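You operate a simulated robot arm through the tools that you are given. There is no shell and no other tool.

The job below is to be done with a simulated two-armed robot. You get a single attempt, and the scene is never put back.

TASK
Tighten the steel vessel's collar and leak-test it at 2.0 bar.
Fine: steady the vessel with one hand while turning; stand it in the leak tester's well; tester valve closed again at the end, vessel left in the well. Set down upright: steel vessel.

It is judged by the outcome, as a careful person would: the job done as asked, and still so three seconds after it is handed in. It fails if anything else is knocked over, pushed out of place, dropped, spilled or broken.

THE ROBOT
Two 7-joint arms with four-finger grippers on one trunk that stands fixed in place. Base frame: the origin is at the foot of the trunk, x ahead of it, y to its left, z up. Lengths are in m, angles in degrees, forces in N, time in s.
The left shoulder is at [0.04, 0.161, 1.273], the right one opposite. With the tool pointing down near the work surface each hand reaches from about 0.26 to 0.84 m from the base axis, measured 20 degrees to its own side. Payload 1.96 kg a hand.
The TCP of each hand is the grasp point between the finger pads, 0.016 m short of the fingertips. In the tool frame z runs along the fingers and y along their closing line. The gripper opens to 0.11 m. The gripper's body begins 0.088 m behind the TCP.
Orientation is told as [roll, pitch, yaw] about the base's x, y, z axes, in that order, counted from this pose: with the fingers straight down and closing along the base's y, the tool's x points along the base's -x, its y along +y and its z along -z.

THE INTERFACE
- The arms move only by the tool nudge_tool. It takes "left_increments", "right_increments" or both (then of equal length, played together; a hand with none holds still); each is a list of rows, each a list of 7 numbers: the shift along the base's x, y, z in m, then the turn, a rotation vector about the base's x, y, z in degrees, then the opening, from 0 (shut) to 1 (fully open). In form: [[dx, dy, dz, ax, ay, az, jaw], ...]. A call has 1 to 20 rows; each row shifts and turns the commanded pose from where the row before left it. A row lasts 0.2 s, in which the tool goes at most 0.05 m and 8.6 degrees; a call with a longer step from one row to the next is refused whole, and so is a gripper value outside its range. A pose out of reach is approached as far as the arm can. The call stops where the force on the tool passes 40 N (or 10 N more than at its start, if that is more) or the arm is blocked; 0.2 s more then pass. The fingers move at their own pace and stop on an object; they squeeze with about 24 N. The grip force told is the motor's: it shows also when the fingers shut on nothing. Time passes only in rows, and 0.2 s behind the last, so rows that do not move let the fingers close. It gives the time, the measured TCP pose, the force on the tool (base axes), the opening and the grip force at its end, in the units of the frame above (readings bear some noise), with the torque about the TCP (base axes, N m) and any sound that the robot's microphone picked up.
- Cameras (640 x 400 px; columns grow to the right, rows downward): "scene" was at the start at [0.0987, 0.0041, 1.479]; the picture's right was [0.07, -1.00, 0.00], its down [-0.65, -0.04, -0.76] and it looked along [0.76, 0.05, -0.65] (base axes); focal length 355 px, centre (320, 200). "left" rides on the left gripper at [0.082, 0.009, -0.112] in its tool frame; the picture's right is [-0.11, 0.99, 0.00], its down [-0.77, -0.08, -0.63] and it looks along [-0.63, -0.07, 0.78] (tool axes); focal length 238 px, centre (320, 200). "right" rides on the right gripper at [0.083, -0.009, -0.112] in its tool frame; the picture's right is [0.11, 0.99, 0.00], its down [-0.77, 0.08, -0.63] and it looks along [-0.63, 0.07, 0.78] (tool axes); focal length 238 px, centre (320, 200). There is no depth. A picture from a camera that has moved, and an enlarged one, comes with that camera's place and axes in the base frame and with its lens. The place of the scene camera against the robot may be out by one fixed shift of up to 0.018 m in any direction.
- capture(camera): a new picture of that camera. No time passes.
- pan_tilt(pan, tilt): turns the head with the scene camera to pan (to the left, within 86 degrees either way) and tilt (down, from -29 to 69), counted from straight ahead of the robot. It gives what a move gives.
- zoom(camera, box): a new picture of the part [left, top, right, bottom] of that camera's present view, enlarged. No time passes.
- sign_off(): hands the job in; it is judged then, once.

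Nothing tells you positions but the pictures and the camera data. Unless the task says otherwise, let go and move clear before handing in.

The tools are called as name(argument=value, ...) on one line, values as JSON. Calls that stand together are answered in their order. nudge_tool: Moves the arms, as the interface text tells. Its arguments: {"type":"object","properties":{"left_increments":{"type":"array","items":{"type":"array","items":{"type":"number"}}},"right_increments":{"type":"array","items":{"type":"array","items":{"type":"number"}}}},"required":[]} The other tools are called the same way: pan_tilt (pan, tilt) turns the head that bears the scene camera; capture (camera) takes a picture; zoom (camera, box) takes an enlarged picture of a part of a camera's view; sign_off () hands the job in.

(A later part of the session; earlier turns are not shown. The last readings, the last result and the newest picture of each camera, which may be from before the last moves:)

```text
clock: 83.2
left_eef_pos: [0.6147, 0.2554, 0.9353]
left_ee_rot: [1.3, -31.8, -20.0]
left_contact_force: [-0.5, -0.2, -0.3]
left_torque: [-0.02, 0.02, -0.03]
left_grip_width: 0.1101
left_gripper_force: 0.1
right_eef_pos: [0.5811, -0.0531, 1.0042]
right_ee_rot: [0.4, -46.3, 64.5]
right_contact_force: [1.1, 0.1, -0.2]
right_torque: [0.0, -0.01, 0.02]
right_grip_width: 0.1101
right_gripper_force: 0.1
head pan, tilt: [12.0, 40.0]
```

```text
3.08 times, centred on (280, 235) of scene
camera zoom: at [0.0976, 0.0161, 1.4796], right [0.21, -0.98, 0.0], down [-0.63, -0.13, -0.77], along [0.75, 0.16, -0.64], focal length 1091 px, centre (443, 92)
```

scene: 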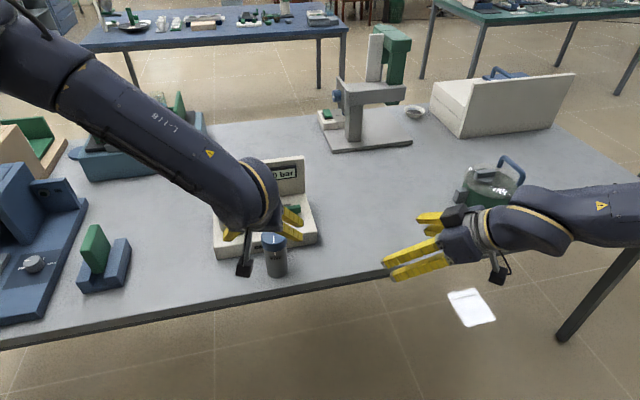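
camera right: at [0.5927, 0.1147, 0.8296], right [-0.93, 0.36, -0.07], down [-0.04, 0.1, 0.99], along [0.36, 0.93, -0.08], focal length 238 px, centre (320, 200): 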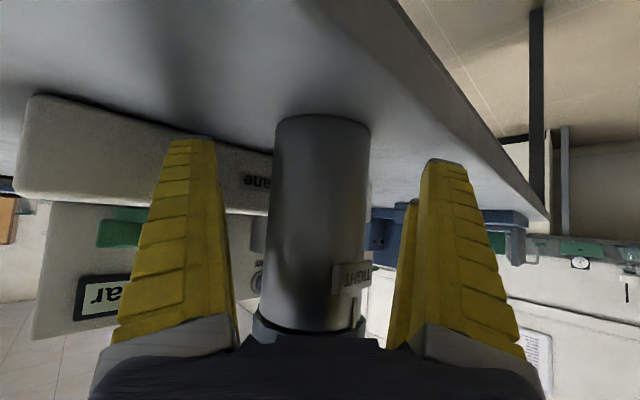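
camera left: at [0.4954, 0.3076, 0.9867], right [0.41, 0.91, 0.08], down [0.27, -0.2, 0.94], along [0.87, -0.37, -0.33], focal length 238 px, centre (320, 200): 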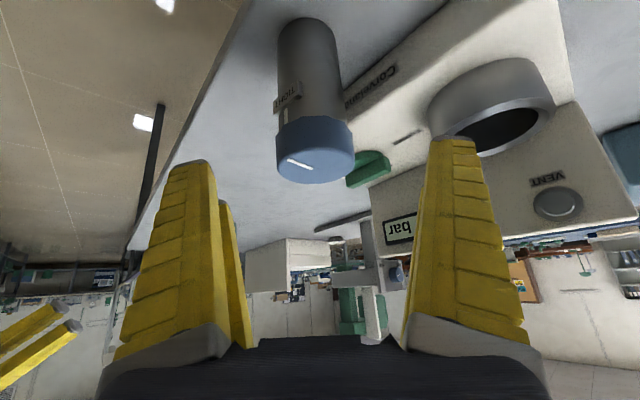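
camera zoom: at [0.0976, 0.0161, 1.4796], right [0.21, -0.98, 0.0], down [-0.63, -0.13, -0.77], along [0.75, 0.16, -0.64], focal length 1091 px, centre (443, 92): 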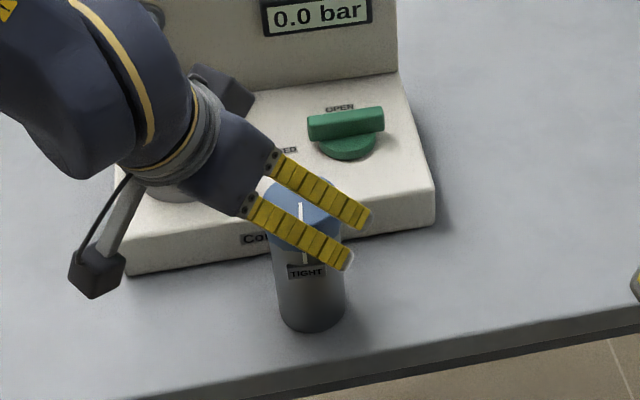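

nudge_tool(left_increments=[[0.0149, -0.006, -0.0256, 0, 0, 0, 1], [0.0149, -0.006, -0.0256, 0, 0, 0, 1], [0, 0, 0, 0, 0, 0, 1]])

capture(camera="left")

zoom(camera="scene", box=[200, 170, 360, 300])

```text
clock: 84.0
left_eef_pos: [0.6262, 0.2645, 0.9238]
left_ee_rot: [1.3, -31.8, -20.0]
left_contact_force: [0.6, 1.0, -0.8]
left_torque: [0.03, -0.01, 0.0]
left_grip_width: 0.1101
left_gripper_force: 0.1
left hand out of reach, approached as far as the arm can: row 1, 2
right_eef_pos: [0.581, -0.052, 1.0043]
right_ee_rot: [0.3, -46.3, 64.4]
right_contact_force: [0.3, 0.0, 0.7]
right_torque: [0.03, -0.02, 0.01]
right_grip_width: 0.1101
right_gripper_force: 0.1
head pan, tilt: [12.0, 40.0]
```

```text
taken
camera left: at [0.5069, 0.3165, 0.9749], right [0.41, 0.91, 0.08], down [0.27, -0.2, 0.94], along [0.87, -0.37, -0.33], focal length 238 px, centre (320, 200)
```

left: 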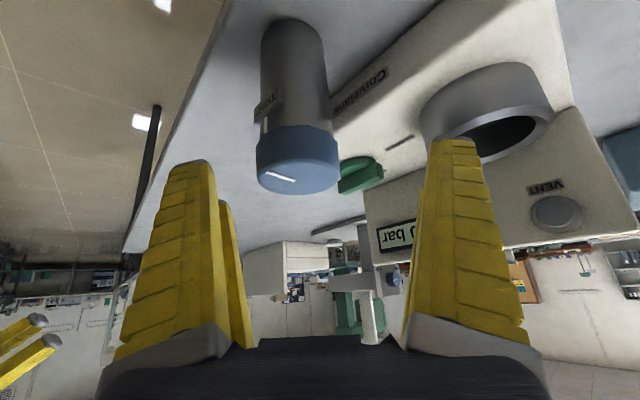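

```text
3.08 times, centred on (280, 235) of scene
camera zoom: at [0.0974, 0.0161, 1.4796], right [0.21, -0.98, 0.0], down [-0.63, -0.13, -0.77], along [0.75, 0.16, -0.64], focal length 1091 px, centre (443, 92)
```

zoom: 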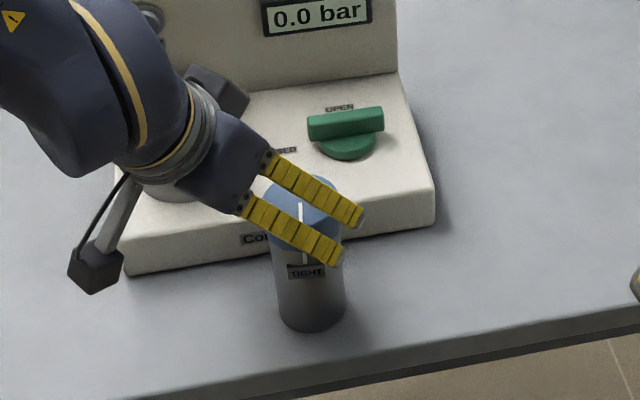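

That stalls short, and the right arm's experience suggests a heading of about -65° will work for this pick. Before picking, I want to confirm the left hand can get low enough at the well, so I'll test with the hand empty.

nudge_tool(left_increments=[[-0.015, 0.015, 0.035, 0, 0, 0, 1], [-0.01, 0.02, 0.035, 0, 0, 0, 1], [0.01, 0.03, 0.02, 0, 0, 8, 1], [0.03, 0.02, 0.01, 0, 0, 8, 1], [0.035, 0.02, 0, 0, 0, 8, 1], [0.035, 0.01, 0, 0, 0, 8, 1], [0.03, 0.005, 0, 0, 0, 0, 1], [0.02, 0.002, -0.01, 0, 0, 0, 1], [0, 0, 0, 0, 0, 0, 1]])

capture(camera="left")

capture(camera="scene")

```text
clock: 86.0
left_eef_pos: [0.7613, 0.3869, 1.0139]
left_ee_rot: [1.3, -31.9, 12.1]
left_contact_force: [0.1, -0.3, -0.1]
left_torque: [-0.02, -0.01, 0.02]
left_grip_width: 0.1099
left_gripper_force: 0.0
right_eef_pos: [0.5816, -0.0527, 1.0044]
right_ee_rot: [0.3, -46.3, 64.6]
right_contact_force: [0.4, 0.3, -1.0]
right_torque: [0.0, 0.01, 0.0]
right_grip_width: 0.1099
right_gripper_force: 0.1
head pan, tilt: [12.0, 40.0]
```

```text
taken
camera left: at [0.6346, 0.3673, 1.0658], right [-0.13, 0.99, 0.08], down [0.34, -0.03, 0.94], along [0.93, 0.15, -0.33], focal length 238 px, centre (320, 200)
```

left: 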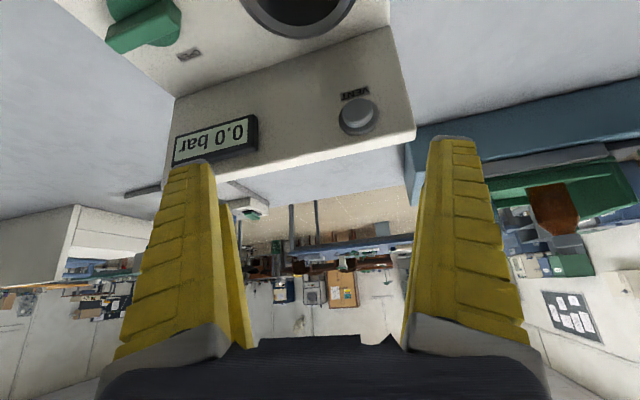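

```text
taken
```

scene: 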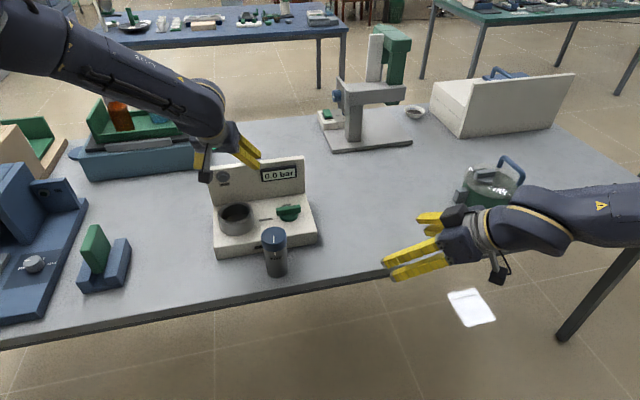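

From the triangulation the well's axis is at about (0.734, 0.380) with its rim at z about 0.8625, nearer than I first took it. I'll test lowering the empty left hand there to z about 0.95.

nudge_tool(left_increments=[[-0.014, -0.003, 0, 0, 0, 0, 1], [-0.013, -0.003, 0, 0, 0, 0, 1], [0, 0, -0.02, 0, 0, 0, 1], [0, 0, -0.02, 0, 0, 0, 1], [0, 0, -0.02, 0, 0, 0, 1], [0, 0, 0, 0, 0, 0, 1]])

capture(camera="left")

capture(camera="scene")

```text
clock: 87.4
left_eef_pos: [0.7301, 0.3828, 0.9602]
left_ee_rot: [1.3, -31.8, 12.0]
left_contact_force: [0.1, 0.2, 0.1]
left_torque: [0.01, 0.03, 0.0]
left_grip_width: 0.1101
left_gripper_force: 0.1
left hand out of reach, approached as far as the arm can: row 5
right_eef_pos: [0.5808, -0.0519, 1.0037]
right_ee_rot: [0.3, -46.3, 64.5]
right_contact_force: [0.3, 0.1, 0.8]
right_torque: [-0.01, -0.01, -0.01]
right_grip_width: 0.1102
right_gripper_force: 0.1
head pan, tilt: [12.0, 40.0]
```

```text
taken
camera left: at [0.602, 0.3638, 1.0107], right [-0.13, 0.99, 0.07], down [0.34, -0.03, 0.94], along [0.93, 0.15, -0.33], focal length 238 px, centre (320, 200)
```

left: 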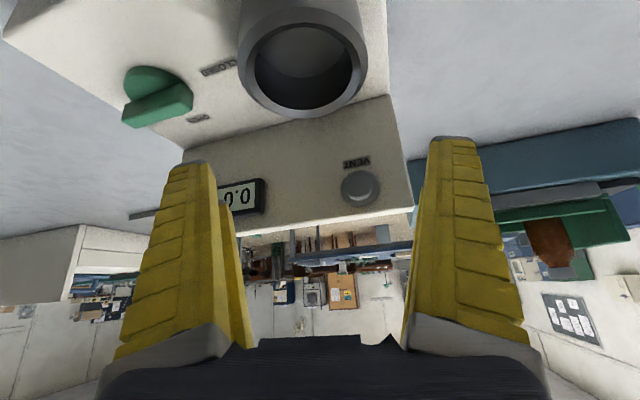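

```text
taken
```

scene: 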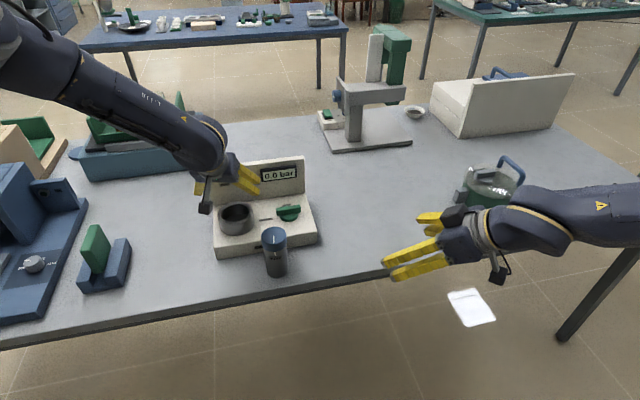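

At heading 12° the reach ends about z 0.96. Aligning with the forearm (heading about -45°) should allow lower, so I'll test that at the well.

nudge_tool(left_increments=[[0, 0, 0.03, 0, 0, 0, 1], [0, 0, 0.02, 0, 0, -7, 1], [0, 0, 0, 0, 0, -8.3, 1], [0, 0, 0, 0, 0, -8.3, 1], [0, 0, 0, 0, 0, -8.3, 1], [0, 0, 0, 0, 0, -8.3, 1], [0, 0, 0, 0, 0, -8.3, 1], [0, 0, 0, 0, 0, -8.3, 1], [0.004, -0.003, -0.01, -4.95, -4.95, 0, 1], [0, 0, -0.01, -4.95, -4.95, 0, 1], [0, 0, 0, 0, 0, 0, 1]])

capture(camera="left")

capture(camera="scene")

```text
clock: 89.8
left_eef_pos: [0.708, 0.3736, 1.0175]
left_ee_rot: [1.4, -45.7, -44.9]
left_contact_force: [-0.5, 1.0, 0.4]
left_torque: [-0.02, -0.01, 0.04]
left_grip_width: 0.1106
left_gripper_force: 0.1
left hand out of reach, approached as far as the arm can: row 9, 10
right_eef_pos: [0.5804, -0.0522, 1.0051]
right_ee_rot: [0.2, -46.3, 64.4]
right_contact_force: [-0.5, 0.5, 0.0]
right_torque: [0.02, -0.02, -0.03]
right_grip_width: 0.1101
right_gripper_force: 0.1
head pan, tilt: [12.0, 40.0]
```

```text
taken
camera left: at [0.6156, 0.4764, 1.0349], right [0.74, 0.67, 0.09], down [-0.01, -0.13, 0.99], along [0.67, -0.73, -0.09], focal length 238 px, centre (320, 200)
```

left: 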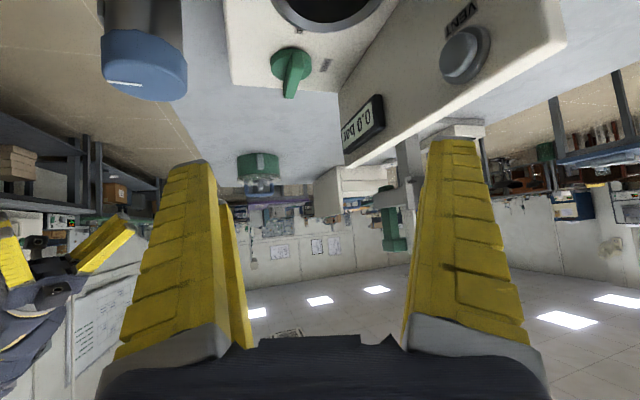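

```text
taken
```

scene: 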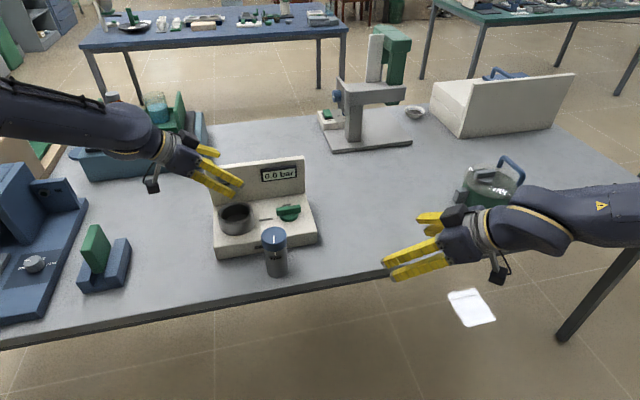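

Progress is heading-dependent: the right arm became free once its heading reached 65°. I'll mirror that with the left, turning to about -65°, and retry at the well.

nudge_tool(left_increments=[[0, 0.005, 0, 0, 0, -7, 1], [0, 0.005, 0, 0, 0, -7, 1], [0, 0.0, 0, 0, 0, -7, 1], [0.01, 0, 0, 0, 0, 0, 1], [0.016, -0.004, 0, 0, 0, 0, 1], [0, 0, -0.02, 0, 0, 0, 1], [0, 0, -0.02, 0, 0, 0, 1], [0, 0, 0, 0, 0, 0, 1]])

capture(camera="scene")

capture(camera="left")

```text
clock: 91.6
left_eef_pos: [0.6497, 0.3532, 1.045]
left_ee_rot: [1.4, -45.5, -65.7]
left_contact_force: [0.0, 0.3, -0.3]
left_torque: [0.0, -0.04, -0.01]
left_grip_width: 0.1103
left_gripper_force: 0.0
left hand out of reach, approached as far as the arm can: row 1, 2, 3, 4, 5, 6, 7
right_eef_pos: [0.5797, -0.0529, 1.0042]
right_ee_rot: [0.3, -46.2, 64.4]
right_contact_force: [-0.9, -0.2, 0.0]
right_torque: [-0.02, 0.0, 0.01]
right_grip_width: 0.1101
right_gripper_force: 0.0
head pan, tilt: [12.0, 40.0]
```

```text
taken
```

scene: 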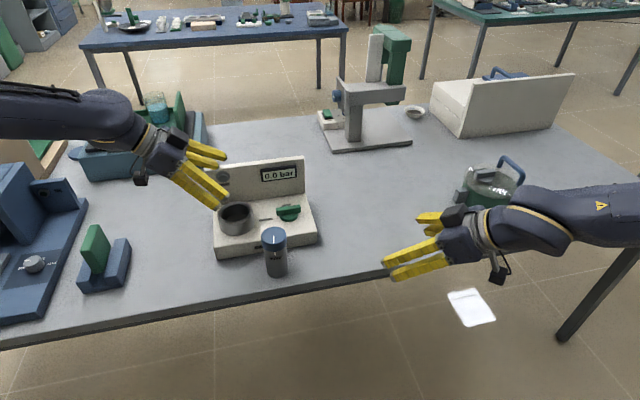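

```text
taken
camera left: at [0.5983, 0.4822, 1.0637], right [0.93, 0.36, 0.09], down [-0.05, -0.13, 0.99], along [0.37, -0.93, -0.1], focal length 238 px, centre (320, 200)
```

left: 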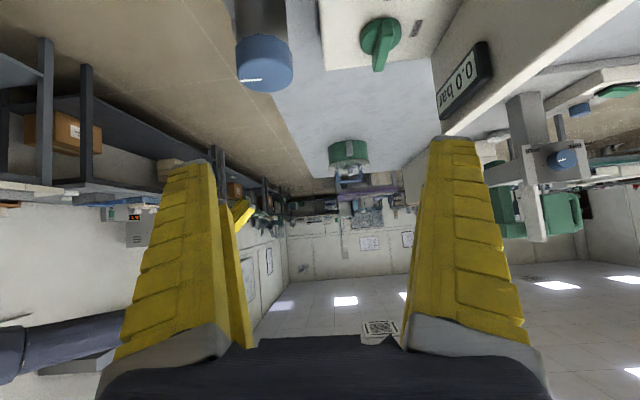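

pan_tilt(pan=55, tilt=20)

capture(camera="scene")

pan_tilt(pan=-45, tilt=20)

capture(camera="scene")

```text
clock: 92.7
left_eef_pos: [0.6493, 0.354, 1.0436]
left_ee_rot: [1.5, -45.5, -65.7]
left_contact_force: [-0.7, 0.0, 1.0]
left_torque: [0.02, 0.01, 0.02]
left_grip_width: 0.1103
left_gripper_force: 0.0
right_eef_pos: [0.5812, -0.0535, 1.004]
right_ee_rot: [0.2, -46.4, 64.5]
right_contact_force: [0.0, 0.6, 0.1]
right_torque: [0.03, 0.02, -0.02]
right_grip_width: 0.1098
right_gripper_force: 0.0
head pan, tilt: [55.0, 20.0]
```

```text
taken
```

scene: 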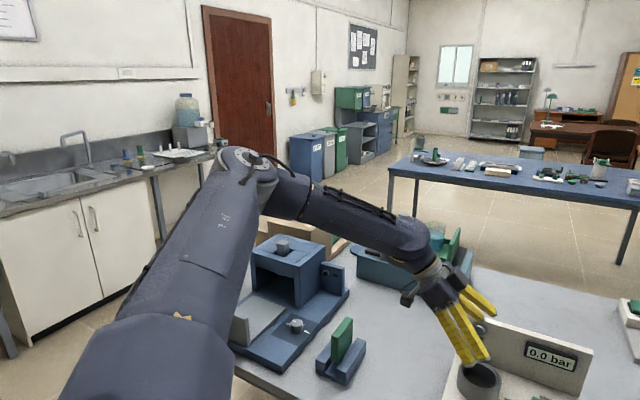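

```text
clock: 94.4
left_eef_pos: [0.6493, 0.3538, 1.0446]
left_ee_rot: [1.5, -45.5, -65.7]
left_contact_force: [-0.2, 0.9, 0.6]
left_torque: [0.0, 0.01, 0.01]
left_grip_width: 0.1102
left_gripper_force: 0.1
right_eef_pos: [0.5818, -0.0527, 1.0042]
right_ee_rot: [0.3, -46.3, 64.5]
right_contact_force: [-1.0, -0.6, -0.1]
right_torque: [0.04, 0.0, 0.0]
right_grip_width: 0.11
right_gripper_force: 0.1
head pan, tilt: [-45.0, 20.0]
```

```text
taken
```

scene: 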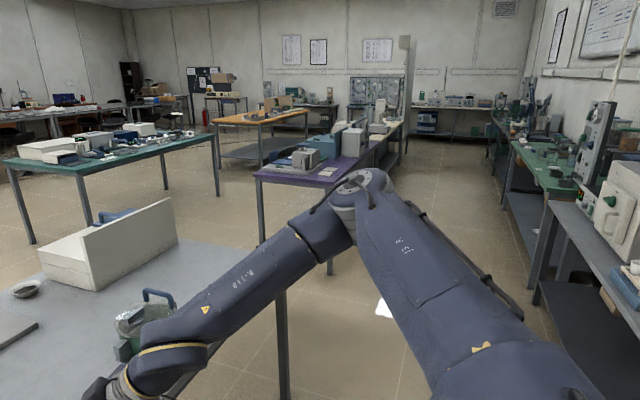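

The left arm's limit is orientation- and height-dependent. Nearer and further to its own side should be easy, so a better hand-over spot is around (0.58, 0.42), left-front of the tester and still within the right arm's reach. I'll test the left hand there (empty) at pick height.

nudge_tool(left_increments=[[-0.005, 0.005, 0.01, 0, 0, 8, 1], [-0.005, 0.005, 0.01, 0, 0, 8, 1], [-0.01, 0.01, 0.0, 0, 0, 8, 1], [-0.01, 0.01, 0.0, 0, 0, 8, 1], [-0.01, 0.01, 0, 0, 0, 8, 1], [-0.01, 0.01, 0, 0, 0, 8, 1], [-0.01, 0.01, 0, 0, 0, 8, 1], [-0.01, 0.01, 0, 0, 0, 8, 1], [0, 0, 0, 0, 0, 8, 1], [0, 0, 0, 0, 0, 6, 1], [0, 0, 0, 0, 0, 0, 1]])

pan_tilt(pan=20, tilt=42)

capture(camera="scene")

```text
clock: 96.8
left_eef_pos: [0.5497, 0.4628, 1.0395]
left_ee_rot: [0.3, -46.4, 12.4]
left_contact_force: [-0.8, -0.2, -0.2]
left_torque: [-0.02, 0.01, 0.01]
left_grip_width: 0.11
left_gripper_force: 0.0
left hand out of reach, approached as far as the arm can: row 9, 10
right_eef_pos: [0.5809, -0.0512, 1.0038]
right_ee_rot: [0.2, -46.3, 64.5]
right_contact_force: [-0.5, 0.2, -0.1]
right_torque: [-0.01, 0.0, 0.02]
right_grip_width: 0.1099
right_gripper_force: 0.0
head pan, tilt: [-45.0, 20.0]
```

```text
clock: 98.2
left_eef_pos: [0.5495, 0.462, 1.0379]
left_ee_rot: [0.3, -46.6, 12.2]
left_contact_force: [0.1, 0.2, 1.1]
left_torque: [-0.01, 0.02, 0.02]
left_grip_width: 0.1099
left_gripper_force: 0.0
right_eef_pos: [0.5812, -0.0517, 1.0052]
right_ee_rot: [0.3, -46.4, 64.5]
right_contact_force: [0.5, -0.5, -0.3]
right_torque: [-0.03, 0.0, 0.0]
right_grip_width: 0.1099
right_gripper_force: 0.0
head pan, tilt: [20.0, 42.0]
```

```text
taken
```

scene: 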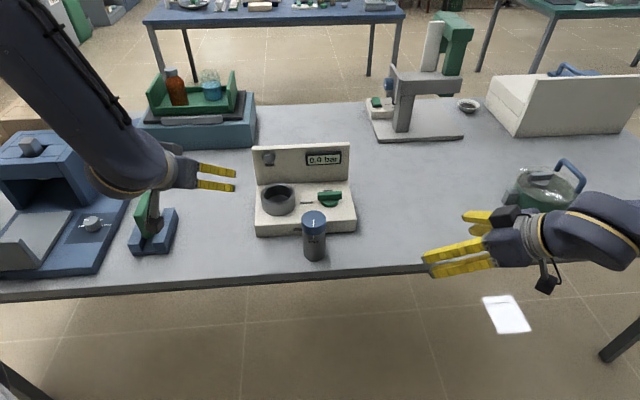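

nudge_tool(left_increments=[[0.005, -0.01, 0, -1.5, 7, 0, 1], [0.005, -0.01, 0, -1.5, 7, 0, 1], [0.01, -0.01, -0.02, 0, 0, 0, 1], [0.01, -0.01, -0.03, 0, 0, 0, 1], [0, 0, -0.03, 0, 0, 0, 1], [0, 0, -0.03, 0, 0, 0, 1], [0, 0, -0.03, 0, 0, 0, 1], [0, 0, 0, 0, 0, 0, 1]])

capture(camera="scene")

capture(camera="left")

```text
clock: 100.0
left_eef_pos: [0.5285, 0.5019, 0.853]
left_ee_rot: [1.2, -31.5, 12.2]
left_contact_force: [-0.1, -0.3, 0.2]
left_torque: [-0.03, 0.02, -0.03]
left_grip_width: 0.1102
left_gripper_force: 0.1
left hand out of reach, approached as far as the arm can: row 1, 2, 3, 4
right_eef_pos: [0.5806, -0.0524, 1.0043]
right_ee_rot: [0.3, -46.3, 64.5]
right_contact_force: [0.6, 0.1, -0.5]
right_torque: [0.0, -0.02, 0.05]
right_grip_width: 0.11
right_gripper_force: 0.1
head pan, tilt: [20.0, 42.0]
```

```text
taken
```

scene: 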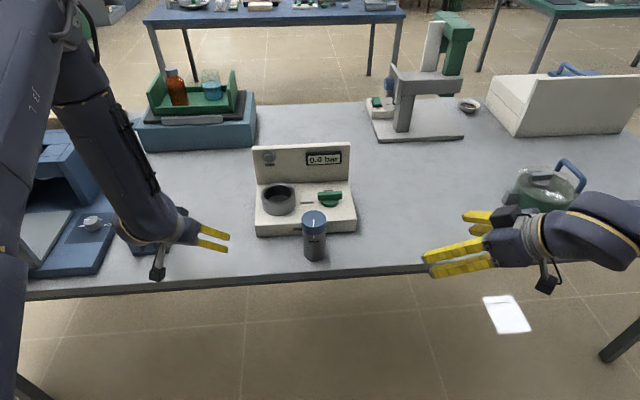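

```text
taken
camera left: at [0.4012, 0.4822, 0.9047], right [-0.13, 0.99, 0.07], down [0.34, -0.02, 0.94], along [0.93, 0.15, -0.34], focal length 238 px, centre (320, 200)
```

left: 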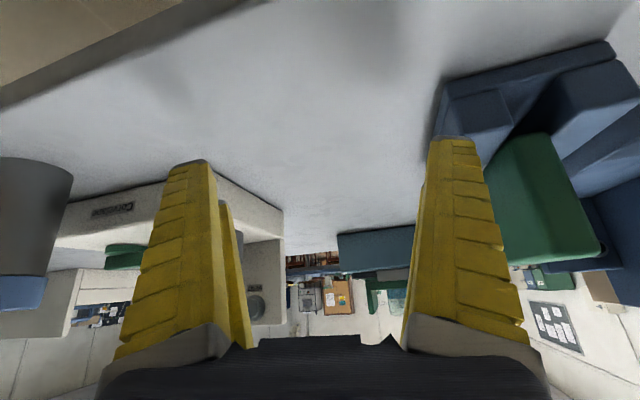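

The left arm reaches low here and the rows at the end were fully tracked. Now moving over to (0.58, 0.42, 0.884), the candidate hand-over spot.

nudge_tool(left_increments=[[0, -0.02, 0.015, 0, 0, 0, 1], [0, -0.02, 0.015, 0, 0, 0, 1], [0.015, -0.02, 0, 0, 0, 0, 1], [0.02, -0.02, 0, 0, 0, 0, 1], [0.015, 0, 0, 0, 0, 0, 1], [0, 0, 0, 0, 0, 0, 1]])

capture(camera="scene")

```text
clock: 101.4
left_eef_pos: [0.5335, 0.4759, 0.8648]
left_ee_rot: [0.7, -31.8, 12.2]
left_contact_force: [0.3, -0.9, 0.7]
left_torque: [0.01, 0.01, -0.03]
left_grip_width: 0.1103
left_gripper_force: 0.0
left hand out of reach, approached as far as the arm can: row 2, 3, 4, 5
right_eef_pos: [0.5802, -0.0521, 1.0036]
right_ee_rot: [0.3, -46.3, 64.5]
right_contact_force: [0.0, -0.5, 1.0]
right_torque: [0.0, -0.01, -0.05]
right_grip_width: 0.1101
right_gripper_force: 0.1
head pan, tilt: [20.0, 42.0]
```

```text
taken
```

scene: 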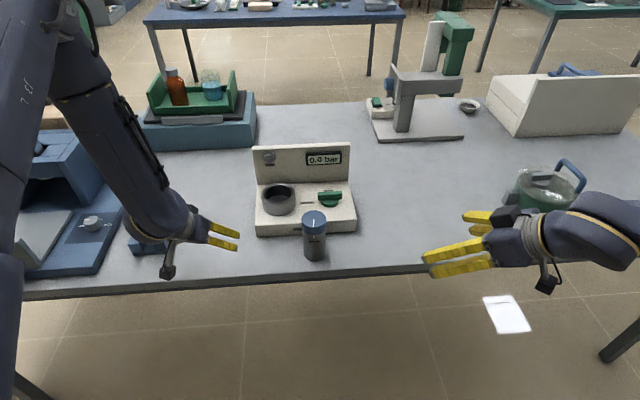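

The left elbow stays stuck high and outward, which is what limits it. The right arm is in a good posture, so I'll test whether it can reach the well itself. First the left hand goes up and out of the way.

nudge_tool(left_increments=[[-0.01, 0, 0.04, 0, 0, 0, 1], [-0.01, 0, 0.04, 0, 0, 0, 1], [-0.01, 0, 0.04, -1.5, 7, 0, 1], [-0.01, 0, 0.04, -1.5, 7, 0, 1], [-0.01, 0, 0.04, -1.5, 7, 0, 1], [0, 0, 0.03, -1.5, 7, 0, 1], [0, 0, 0, 0, 0, 0, 1]], right_increments=[[0.0, 0.02, 0.005, 0, 0, 0, 1], [0.01, 0.04, 0.005, 0, 0, 0, 1], [0.01, 0.04, 0.005, 0, 0, 0, 1], [0.01, 0.04, 0.005, 0, 0, 0, 1], [0.01, 0.04, 0.005, 0, 0, 0, 1], [0.01, 0.03, 0.005, 0, 0, 0, 1], [0, 0, 0, 0, 0, 0, 1]])

capture(camera="scene")

```text
clock: 103.0
left_eef_pos: [0.4512, 0.566, 1.0572]
left_ee_rot: [1.4, -2.7, 12.2]
left_contact_force: [0.0, 0.6, -0.5]
left_torque: [-0.02, 0.01, 0.0]
left_grip_width: 0.1101
left_gripper_force: 0.1
left hand out of reach, approached as far as the arm can: row 1, 2, 3, 4, 5
right_eef_pos: [0.6315, 0.1581, 1.0348]
right_ee_rot: [0.3, -46.3, 64.6]
right_contact_force: [-1.4, 0.1, -0.4]
right_torque: [-0.03, -0.01, -0.03]
right_grip_width: 0.11
right_gripper_force: 0.1
head pan, tilt: [20.0, 42.0]
```

```text
taken
```

scene: 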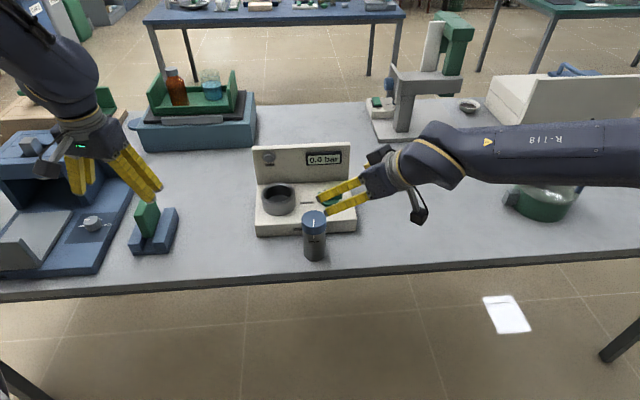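

nudge_tool(right_increments=[[0.02, 0.03, 0, 0, 0, 0, 1], [0.02, 0.035, 0, 0, 0, 0, 1], [0.02, 0.04, 0, 0, 0, 0, 1], [0.02, 0.04, 0, 0, 0, 0, 1], [0.02, 0.04, 0, 0, 0, 0, 1], [0.0, 0.035, 0, 0, 0, 0, 1], [0, 0, 0, 0, 0, 0, 1]])

capture(camera="scene")

capture(camera="right")

```text
clock: 104.6
left_eef_pos: [0.4506, 0.5653, 1.0562]
left_ee_rot: [1.3, -2.8, 12.2]
left_contact_force: [-0.4, 0.4, -0.6]
left_torque: [-0.04, -0.01, 0.0]
left_grip_width: 0.1101
left_gripper_force: 0.0
right_eef_pos: [0.6862, 0.2657, 1.0338]
right_ee_rot: [0.2, -46.3, 64.6]
right_contact_force: [-0.4, 0.0, -0.1]
right_torque: [0.0, 0.01, -0.02]
right_grip_width: 0.11
right_gripper_force: 0.1
right hand out of reach, approached as far as the arm can: row 3, 4, 5, 6
head pan, tilt: [20.0, 42.0]
```

```text
taken
```

scene: 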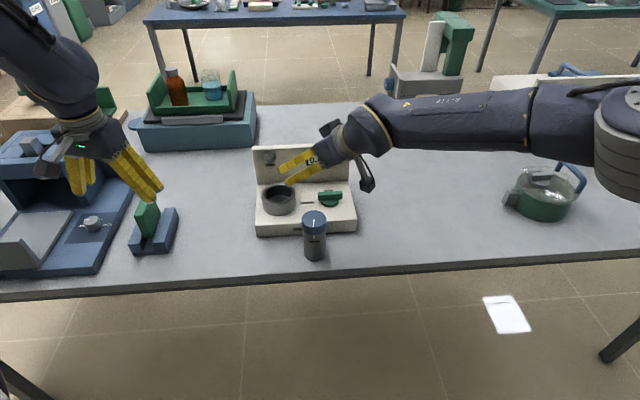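

```text
taken
camera right: at [0.6341, 0.135, 1.0517], right [-0.93, 0.36, -0.07], down [-0.04, 0.1, 0.99], along [0.37, 0.93, -0.08], focal length 238 px, centre (320, 200)
```

right: 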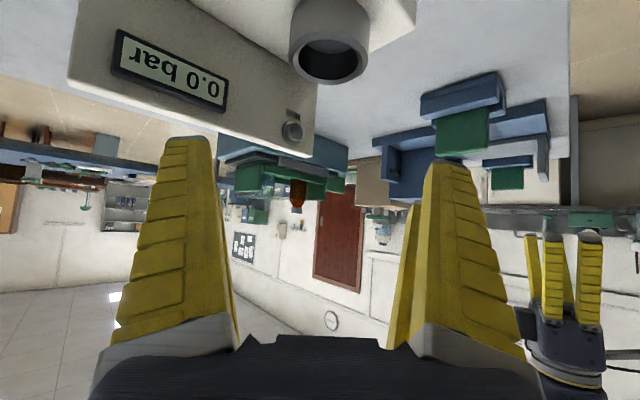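

The right arm reached further at lower heights before, so I'll lower to z about 0.95 (still above the rim and knob) and extend again.

nudge_tool(right_increments=[[0, 0, -0.03, 0, 0, 0, 1], [0, 0, -0.03, 0, 0, 0, 1], [0, 0, -0.025, 0, 0, 0, 1], [0.01, 0.02, 0, 0, 0, 0, 1], [0.01, 0.025, 0, 0, 0, 0, 1], [0.01, 0.025, 0, 0, 0, 0, 1], [0.01, 0.025, 0, 0, 0, 0, 1], [0, 0, 0, 0, 0, 0, 1]])

capture(camera="scene")

```text
clock: 106.4
left_eef_pos: [0.4521, 0.5657, 1.0565]
left_ee_rot: [1.4, -2.8, 12.3]
left_contact_force: [-0.1, -0.8, -0.1]
left_torque: [0.01, 0.04, 0.03]
left_grip_width: 0.11
left_gripper_force: 0.1
right_eef_pos: [0.7033, 0.3279, 0.9579]
right_ee_rot: [0.6, -47.1, 64.6]
right_contact_force: [0.2, 0.3, -0.2]
right_torque: [0.03, 0.01, -0.01]
right_grip_width: 0.1098
right_gripper_force: 0.0
right hand out of reach, approached as far as the arm can: row 4, 5, 6, 7
head pan, tilt: [20.0, 42.0]
```

```text
taken
```

scene: 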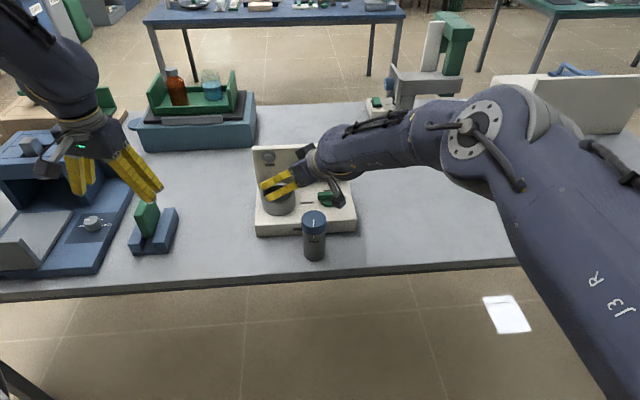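

Much closer. A flatter, less sideways hand (heading about 50°, pitch about -62°) puts the wrist nearer the shoulder, so I'll try that orientation toward the well.

nudge_tool(right_increments=[[-0.005, -0.01, 0.01, 0, 0, -7.3, 1], [0, 0, 0, 0, 0, -7.3, 1], [0, 0, 0, 5.75, -4.82, 0, 1], [0, 0, 0, 5.75, -4.82, 0, 1], [0.01, 0.015, 0, 0, 0, 0, 1], [0.01, 0.02, 0, 0, 0, 0, 1], [0.01, 0.02, 0, 0, 0, 0, 1], [0, 0, 0, 0, 0, 0, 1]])

capture(camera="scene")

capture(camera="right")

```text
clock: 108.2
left_eef_pos: [0.4516, 0.5656, 1.0562]
left_ee_rot: [1.3, -2.8, 12.3]
left_contact_force: [-0.8, 0.0, -0.8]
left_torque: [-0.01, -0.02, -0.02]
left_grip_width: 0.11
left_gripper_force: 0.0
right_eef_pos: [0.732, 0.3727, 0.9742]
right_ee_rot: [-1.8, -64.2, 55.9]
right_contact_force: [-0.2, 0.0, 0.5]
right_torque: [-0.02, 0.0, 0.0]
right_grip_width: 0.1103
right_gripper_force: 0.0
right hand out of reach, approached as far as the arm can: row 1, 2
head pan, tilt: [20.0, 42.0]
```

```text
taken
```

scene: 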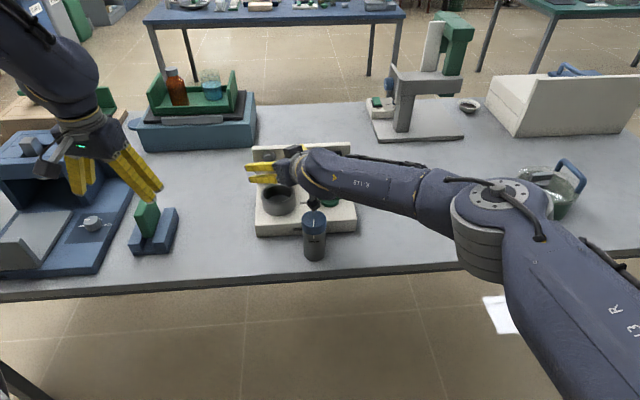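

```text
taken
camera right: at [0.6577, 0.2547, 0.9477], right [-0.83, 0.54, -0.11], down [-0.21, -0.13, 0.97], along [0.51, 0.83, 0.23], focal length 238 px, centre (320, 200)
```

right: 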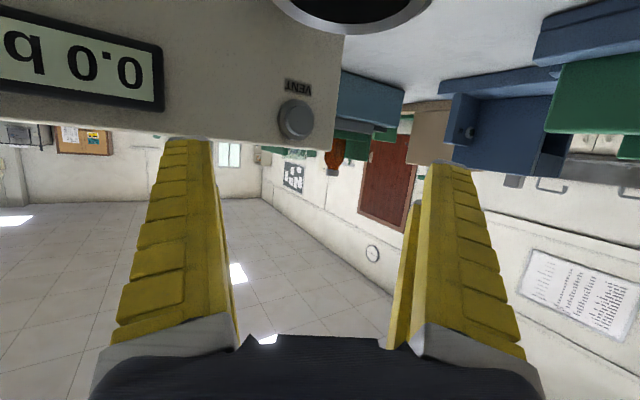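

The right hand reaches the well (0.732, 0.373, 0.974) in this orientation with no stall, so it can carry the vessel by its tightened collar. I'll back off over the top and come to a pre-grasp behind the collar.

nudge_tool(right_increments=[[-0.02, -0.035, 0.025, 0, 0, 0, 1], [-0.026, -0.04, 0.025, 0, 0, 0, 1], [-0.027, -0.04, 0, 0, 0, 0, 1], [-0.027, -0.04, 0, 0, 0, 0, 1], [-0.027, -0.04, 0, 0, 0, 0, 1], [-0.012, -0.02, 0, 0, 0, 0, 1], [0, 0, 0, 0, 0, 0, 1]])

capture(camera="scene")

capture(camera="right")

```text
refused: row 2 steps farther than a row can; nothing moved
```

```text
taken
```

scene: 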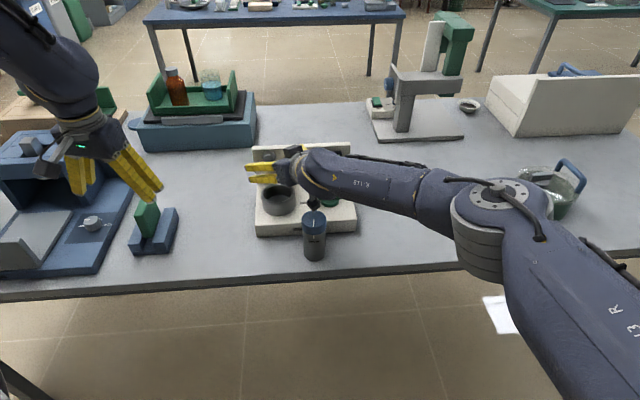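

```text
taken
camera right: at [0.6577, 0.2547, 0.9477], right [-0.83, 0.54, -0.11], down [-0.21, -0.13, 0.97], along [0.51, 0.83, 0.23], focal length 238 px, centre (320, 200)
```

right: 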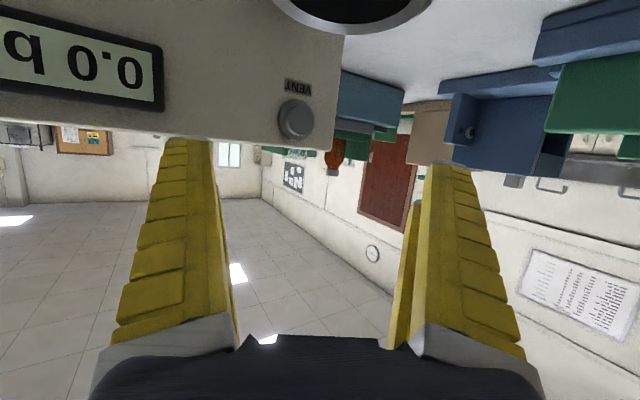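

One row was slightly over the step limit, so nothing moved. Repeating with smaller steps.

nudge_tool(right_increments=[[-0.018, -0.03, 0.025, 0, 0, 0, 1], [-0.02, -0.034, 0.02, 0, 0, 0, 1], [-0.025, -0.038, 0, 0, 0, 0, 1], [-0.025, -0.038, 0, 0, 0, 0, 1], [-0.025, -0.038, 0, 0, 0, 0, 1], [-0.02, -0.034, 0, 0, 0, 0, 1], [0, 0, 0, 0, 0, 0, 1]])

capture(camera="scene")

capture(camera="right")

```text
clock: 109.8
left_eef_pos: [0.4514, 0.5651, 1.0576]
left_ee_rot: [1.4, -2.9, 12.2]
left_contact_force: [-0.2, -0.2, 0.0]
left_torque: [0.05, 0.0, 0.03]
left_grip_width: 0.1102
left_gripper_force: 0.1
right_eef_pos: [0.6464, 0.1852, 1.0028]
right_ee_rot: [-1.7, -64.4, 55.7]
right_contact_force: [0.6, -1.0, 0.4]
right_torque: [0.01, -0.03, 0.04]
right_grip_width: 0.1104
right_gripper_force: 0.1
right hand out of reach, approached as far as the arm can: row 4, 5, 6
head pan, tilt: [20.0, 42.0]
```

```text
taken
```

scene: 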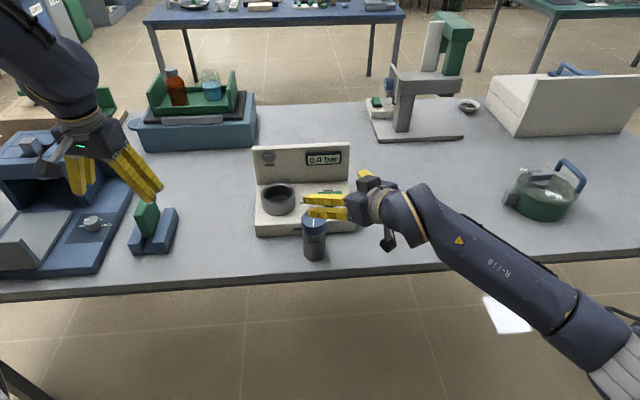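

```text
taken
camera right: at [0.572, 0.0681, 0.9758], right [-0.83, 0.54, -0.11], down [-0.21, -0.13, 0.97], along [0.51, 0.83, 0.23], focal length 238 px, centre (320, 200)
```

right: 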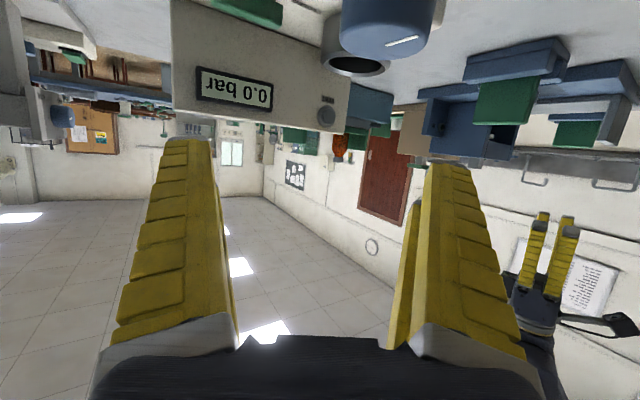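

The flat hand can't come nearer, but for a collar grip I can descend from directly above the vessel. I'll move over it at this height and see.

nudge_tool(right_increments=[[0, 0.02, 0, 0, 0, 0, 1], [0, 0.02, 0, 0, 0, 0, 1], [0, 0.018, 0, 0, 0, 0, 1], [0, 0, 0, 0, 0, 0, 1]])

zoom(camera="scene", box=[240, 140, 440, 280])

capture(camera="right")

```text
clock: 110.8
left_eef_pos: [0.4517, 0.5659, 1.0564]
left_ee_rot: [1.3, -2.8, 12.3]
left_contact_force: [-0.4, -1.3, 0.0]
left_torque: [0.0, 0.01, 0.03]
left_grip_width: 0.1101
left_gripper_force: 0.1
right_eef_pos: [0.6566, 0.2162, 0.9839]
right_ee_rot: [-1.5, -64.2, 55.7]
right_contact_force: [-0.5, 1.1, 0.9]
right_torque: [0.03, -0.01, -0.03]
right_grip_width: 0.1101
right_gripper_force: 0.1
right hand out of reach, approached as far as the arm can: row 1, 2, 3
head pan, tilt: [20.0, 42.0]
```

```text
2.86 times, centred on (340, 210) of scene
camera zoom: at [0.0927, 0.0272, 1.4767], right [0.34, -0.94, 0.0], down [-0.63, -0.23, -0.74], along [0.7, 0.25, -0.67], focal length 1013 px, centre (263, 171)
```

zoom: 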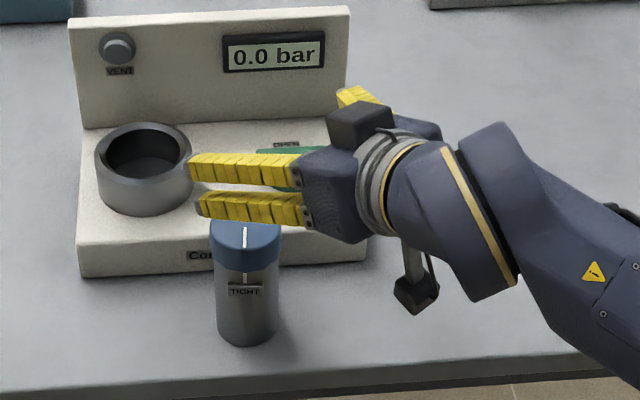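

```text
taken
camera right: at [0.5834, 0.098, 0.9587], right [-0.83, 0.54, -0.11], down [-0.21, -0.13, 0.97], along [0.51, 0.83, 0.23], focal length 238 px, centre (320, 200)
```

right: 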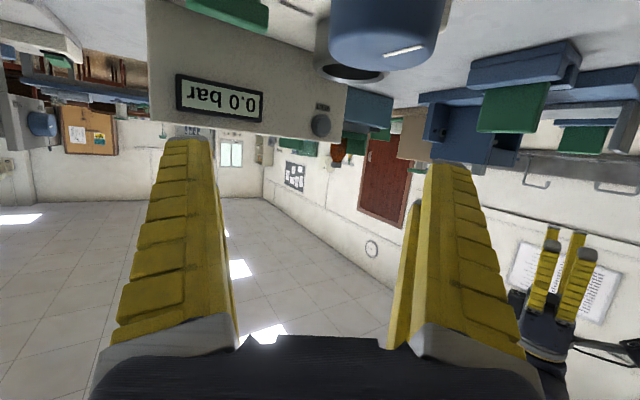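

nudge_tool(right_increments=[[0, 0, 0.005, -6.6, 4.5, 0, 1], [-0.004, 0.013, 0, 0, 0, 0, 1], [-0.004, 0.013, 0, 0, 0, 0, 1], [0, 0, 0, 0, 0, 0, 1]])

zoom(camera="scene", box=[240, 140, 440, 280])

capture(camera="right")

```text
clock: 111.8
left_eef_pos: [0.4515, 0.5648, 1.0558]
left_ee_rot: [1.3, -2.7, 12.2]
left_contact_force: [0.8, -0.1, -1.1]
left_torque: [-0.02, -0.03, -0.01]
left_grip_width: 0.1101
left_gripper_force: 0.0
right_eef_pos: [0.6499, 0.2424, 0.9876]
right_ee_rot: [-1.8, -56.3, 55.7]
right_contact_force: [-0.5, -0.4, 0.3]
right_torque: [-0.01, -0.01, -0.02]
right_grip_width: 0.1099
right_gripper_force: 0.0
head pan, tilt: [20.0, 42.0]
```

```text
2.86 times, centred on (340, 210) of scene
camera zoom: at [0.0926, 0.0273, 1.4767], right [0.34, -0.94, 0.0], down [-0.63, -0.23, -0.74], along [0.7, 0.25, -0.67], focal length 1013 px, centre (263, 171)
```

zoom: 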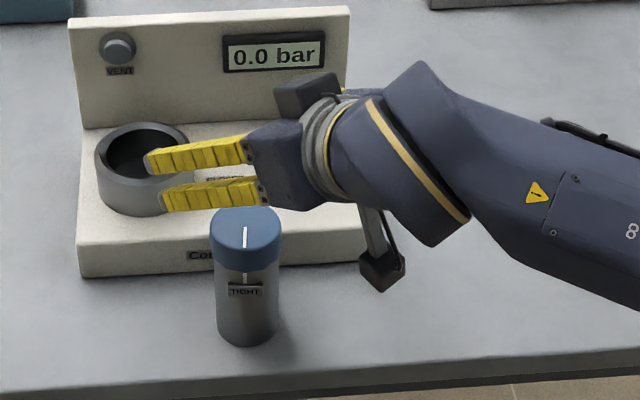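

```text
taken
camera right: at [0.5742, 0.1226, 0.9823], right [-0.84, 0.53, -0.11], down [-0.14, -0.02, 0.99], along [0.52, 0.85, 0.09], focal length 238 px, centre (320, 200)
```

right: 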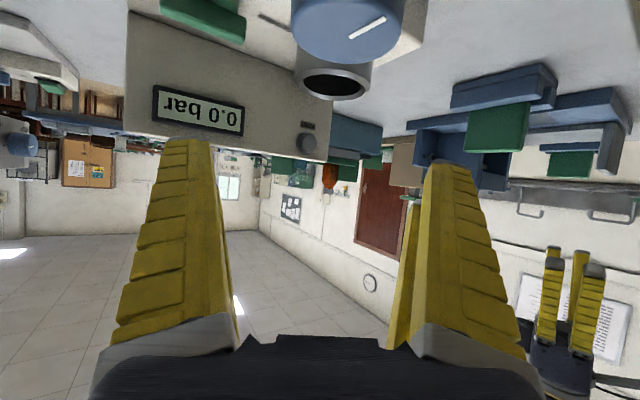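

Reachable at pitch -56°. Descending vertically with open jaws straddling the collar.

nudge_tool(right_increments=[[-0.003, 0.0005, -0.025, 0, 0, 0, 1], [-0.003, 0.0005, -0.025, 0, 0, 0, 1], [0, 0, 0, 0, 0, 0, 1]])

capture(camera="right")

zoom(camera="scene", box=[240, 140, 440, 280])

```text
clock: 112.6
left_eef_pos: [0.4515, 0.5651, 1.0561]
left_ee_rot: [1.3, -2.8, 12.1]
left_contact_force: [0.1, -0.2, -0.6]
left_torque: [-0.01, -0.04, 0.0]
left_grip_width: 0.1101
left_gripper_force: 0.1
right_eef_pos: [0.6447, 0.2418, 0.939]
right_ee_rot: [-1.8, -56.3, 55.8]
right_contact_force: [-0.4, -0.5, -0.9]
right_torque: [0.02, -0.02, -0.03]
right_grip_width: 0.1102
right_gripper_force: 0.0
head pan, tilt: [20.0, 42.0]
```

```text
taken
camera right: at [0.5693, 0.1237, 0.9326], right [-0.84, 0.53, -0.11], down [-0.14, -0.02, 0.99], along [0.52, 0.85, 0.09], focal length 238 px, centre (320, 200)
```

right: 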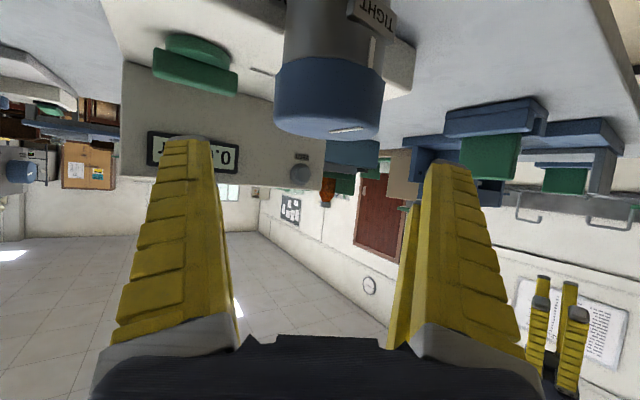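

```text
2.86 times, centred on (340, 210) of scene
camera zoom: at [0.0927, 0.0271, 1.4767], right [0.34, -0.94, 0.0], down [-0.63, -0.23, -0.74], along [0.7, 0.25, -0.67], focal length 1013 px, centre (263, 171)
```

zoom: 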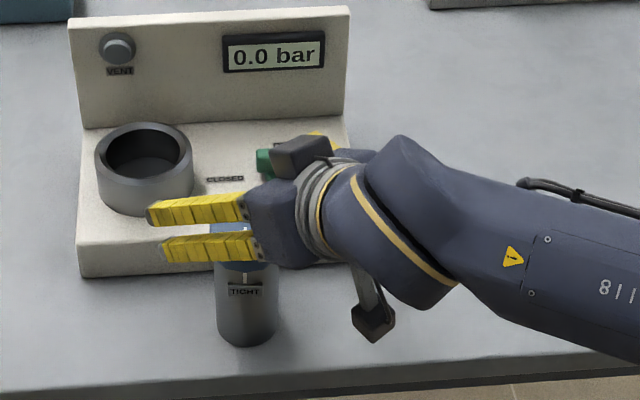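

nudge_tool(right_increments=[[0, 0.0005, -0.018, 0, 0, 0, 1], [0, 0.0005, -0.018, 0, 0, 0, 1], [0, 0, -0.016, 0, 0, 0, 1], [0, 0, 0, 0, 0, 0, 1]])

capture(camera="right")

zoom(camera="scene", box=[240, 140, 440, 280])

```text
clock: 113.6
left_eef_pos: [0.4522, 0.5652, 1.0572]
left_ee_rot: [1.4, -2.8, 12.2]
left_contact_force: [-1.1, 0.5, 0.1]
left_torque: [0.02, 0.0, 0.01]
left_grip_width: 0.11
left_gripper_force: 0.1
right_eef_pos: [0.6438, 0.2434, 0.8867]
right_ee_rot: [-1.7, -56.3, 55.8]
right_contact_force: [0.2, 0.4, 0.6]
right_torque: [-0.01, 0.01, 0.02]
right_grip_width: 0.1102
right_gripper_force: 0.2
head pan, tilt: [20.0, 42.0]
```

```text
taken
camera right: at [0.5688, 0.1243, 0.8802], right [-0.84, 0.53, -0.11], down [-0.14, -0.02, 0.99], along [0.52, 0.85, 0.09], focal length 238 px, centre (320, 200)
```

right: 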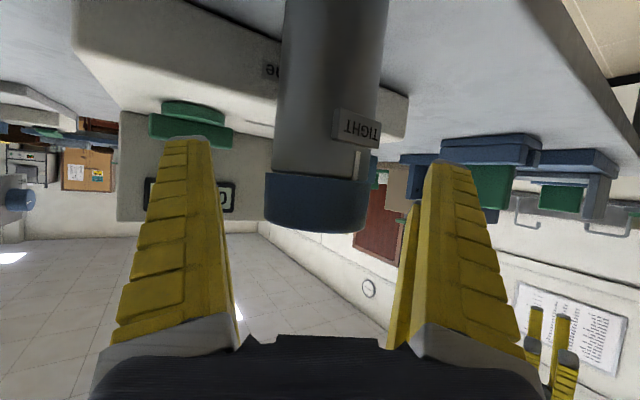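

```text
2.86 times, centred on (340, 210) of scene
camera zoom: at [0.0926, 0.0271, 1.4767], right [0.34, -0.94, 0.0], down [-0.63, -0.23, -0.74], along [0.7, 0.25, -0.67], focal length 1013 px, centre (263, 171)
```

zoom: 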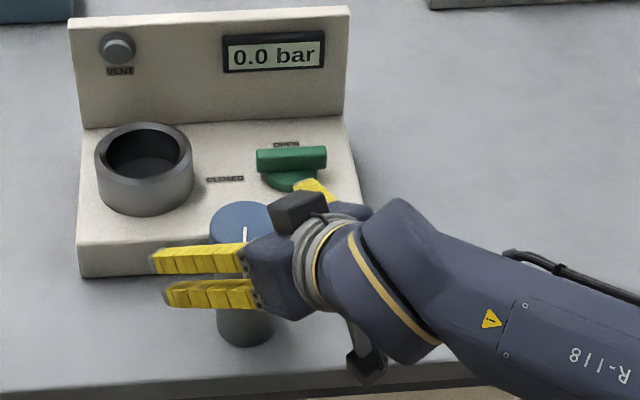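

The collar is centred between the fingers. I'll raise 4 mm to grip the middle of the collar, then close.

nudge_tool(right_increments=[[0, 0, 0.004, 0, 0, 0, 1], [0, 0, 0, 0, 0, 0, 0.6], [0, 0, 0, 0, 0, 0, 0.3], [0, 0, 0, 0, 0, 0, 0], [0, 0, 0, 0, 0, 0, 0], [0, 0, 0, 0, 0, 0, 0]])

capture(camera="right")

zoom(camera="scene", box=[240, 140, 440, 280])

```text
clock: 115.0
left_eef_pos: [0.4517, 0.5648, 1.0569]
left_ee_rot: [1.4, -2.8, 12.2]
left_contact_force: [0.1, -0.5, -1.3]
left_torque: [0.0, 0.0, -0.01]
left_grip_width: 0.1101
left_gripper_force: 0.1
right_eef_pos: [0.6441, 0.2433, 0.8909]
right_ee_rot: [-1.8, -56.3, 55.8]
right_contact_force: [0.2, -2.0, 2.8]
right_torque: [-0.06, 0.16, 0.03]
right_grip_width: 0.0541
right_gripper_force: 24.1
head pan, tilt: [20.0, 42.0]
```

```text
taken
camera right: at [0.5687, 0.1242, 0.8842], right [-0.84, 0.53, -0.11], down [-0.14, -0.02, 0.99], along [0.52, 0.85, 0.09], focal length 238 px, centre (320, 200)
```

right: 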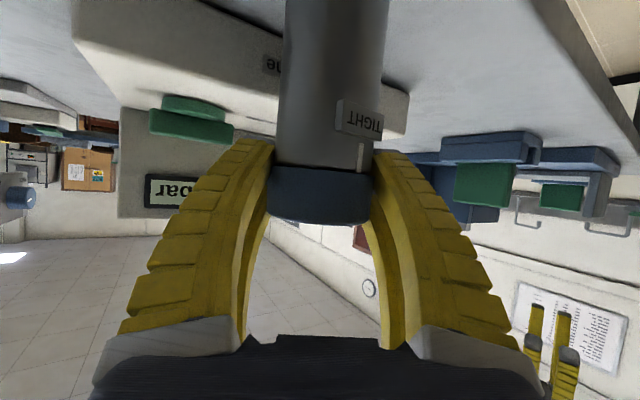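

```text
2.86 times, centred on (340, 210) of scene
camera zoom: at [0.0926, 0.027, 1.4767], right [0.34, -0.94, 0.0], down [-0.63, -0.23, -0.74], along [0.7, 0.25, -0.67], focal length 1013 px, centre (263, 171)
```

zoom: 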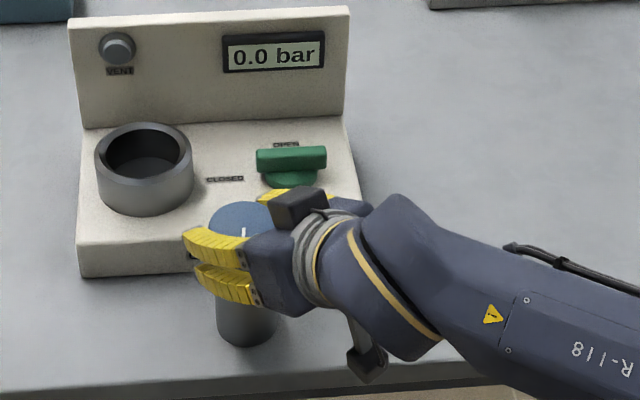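

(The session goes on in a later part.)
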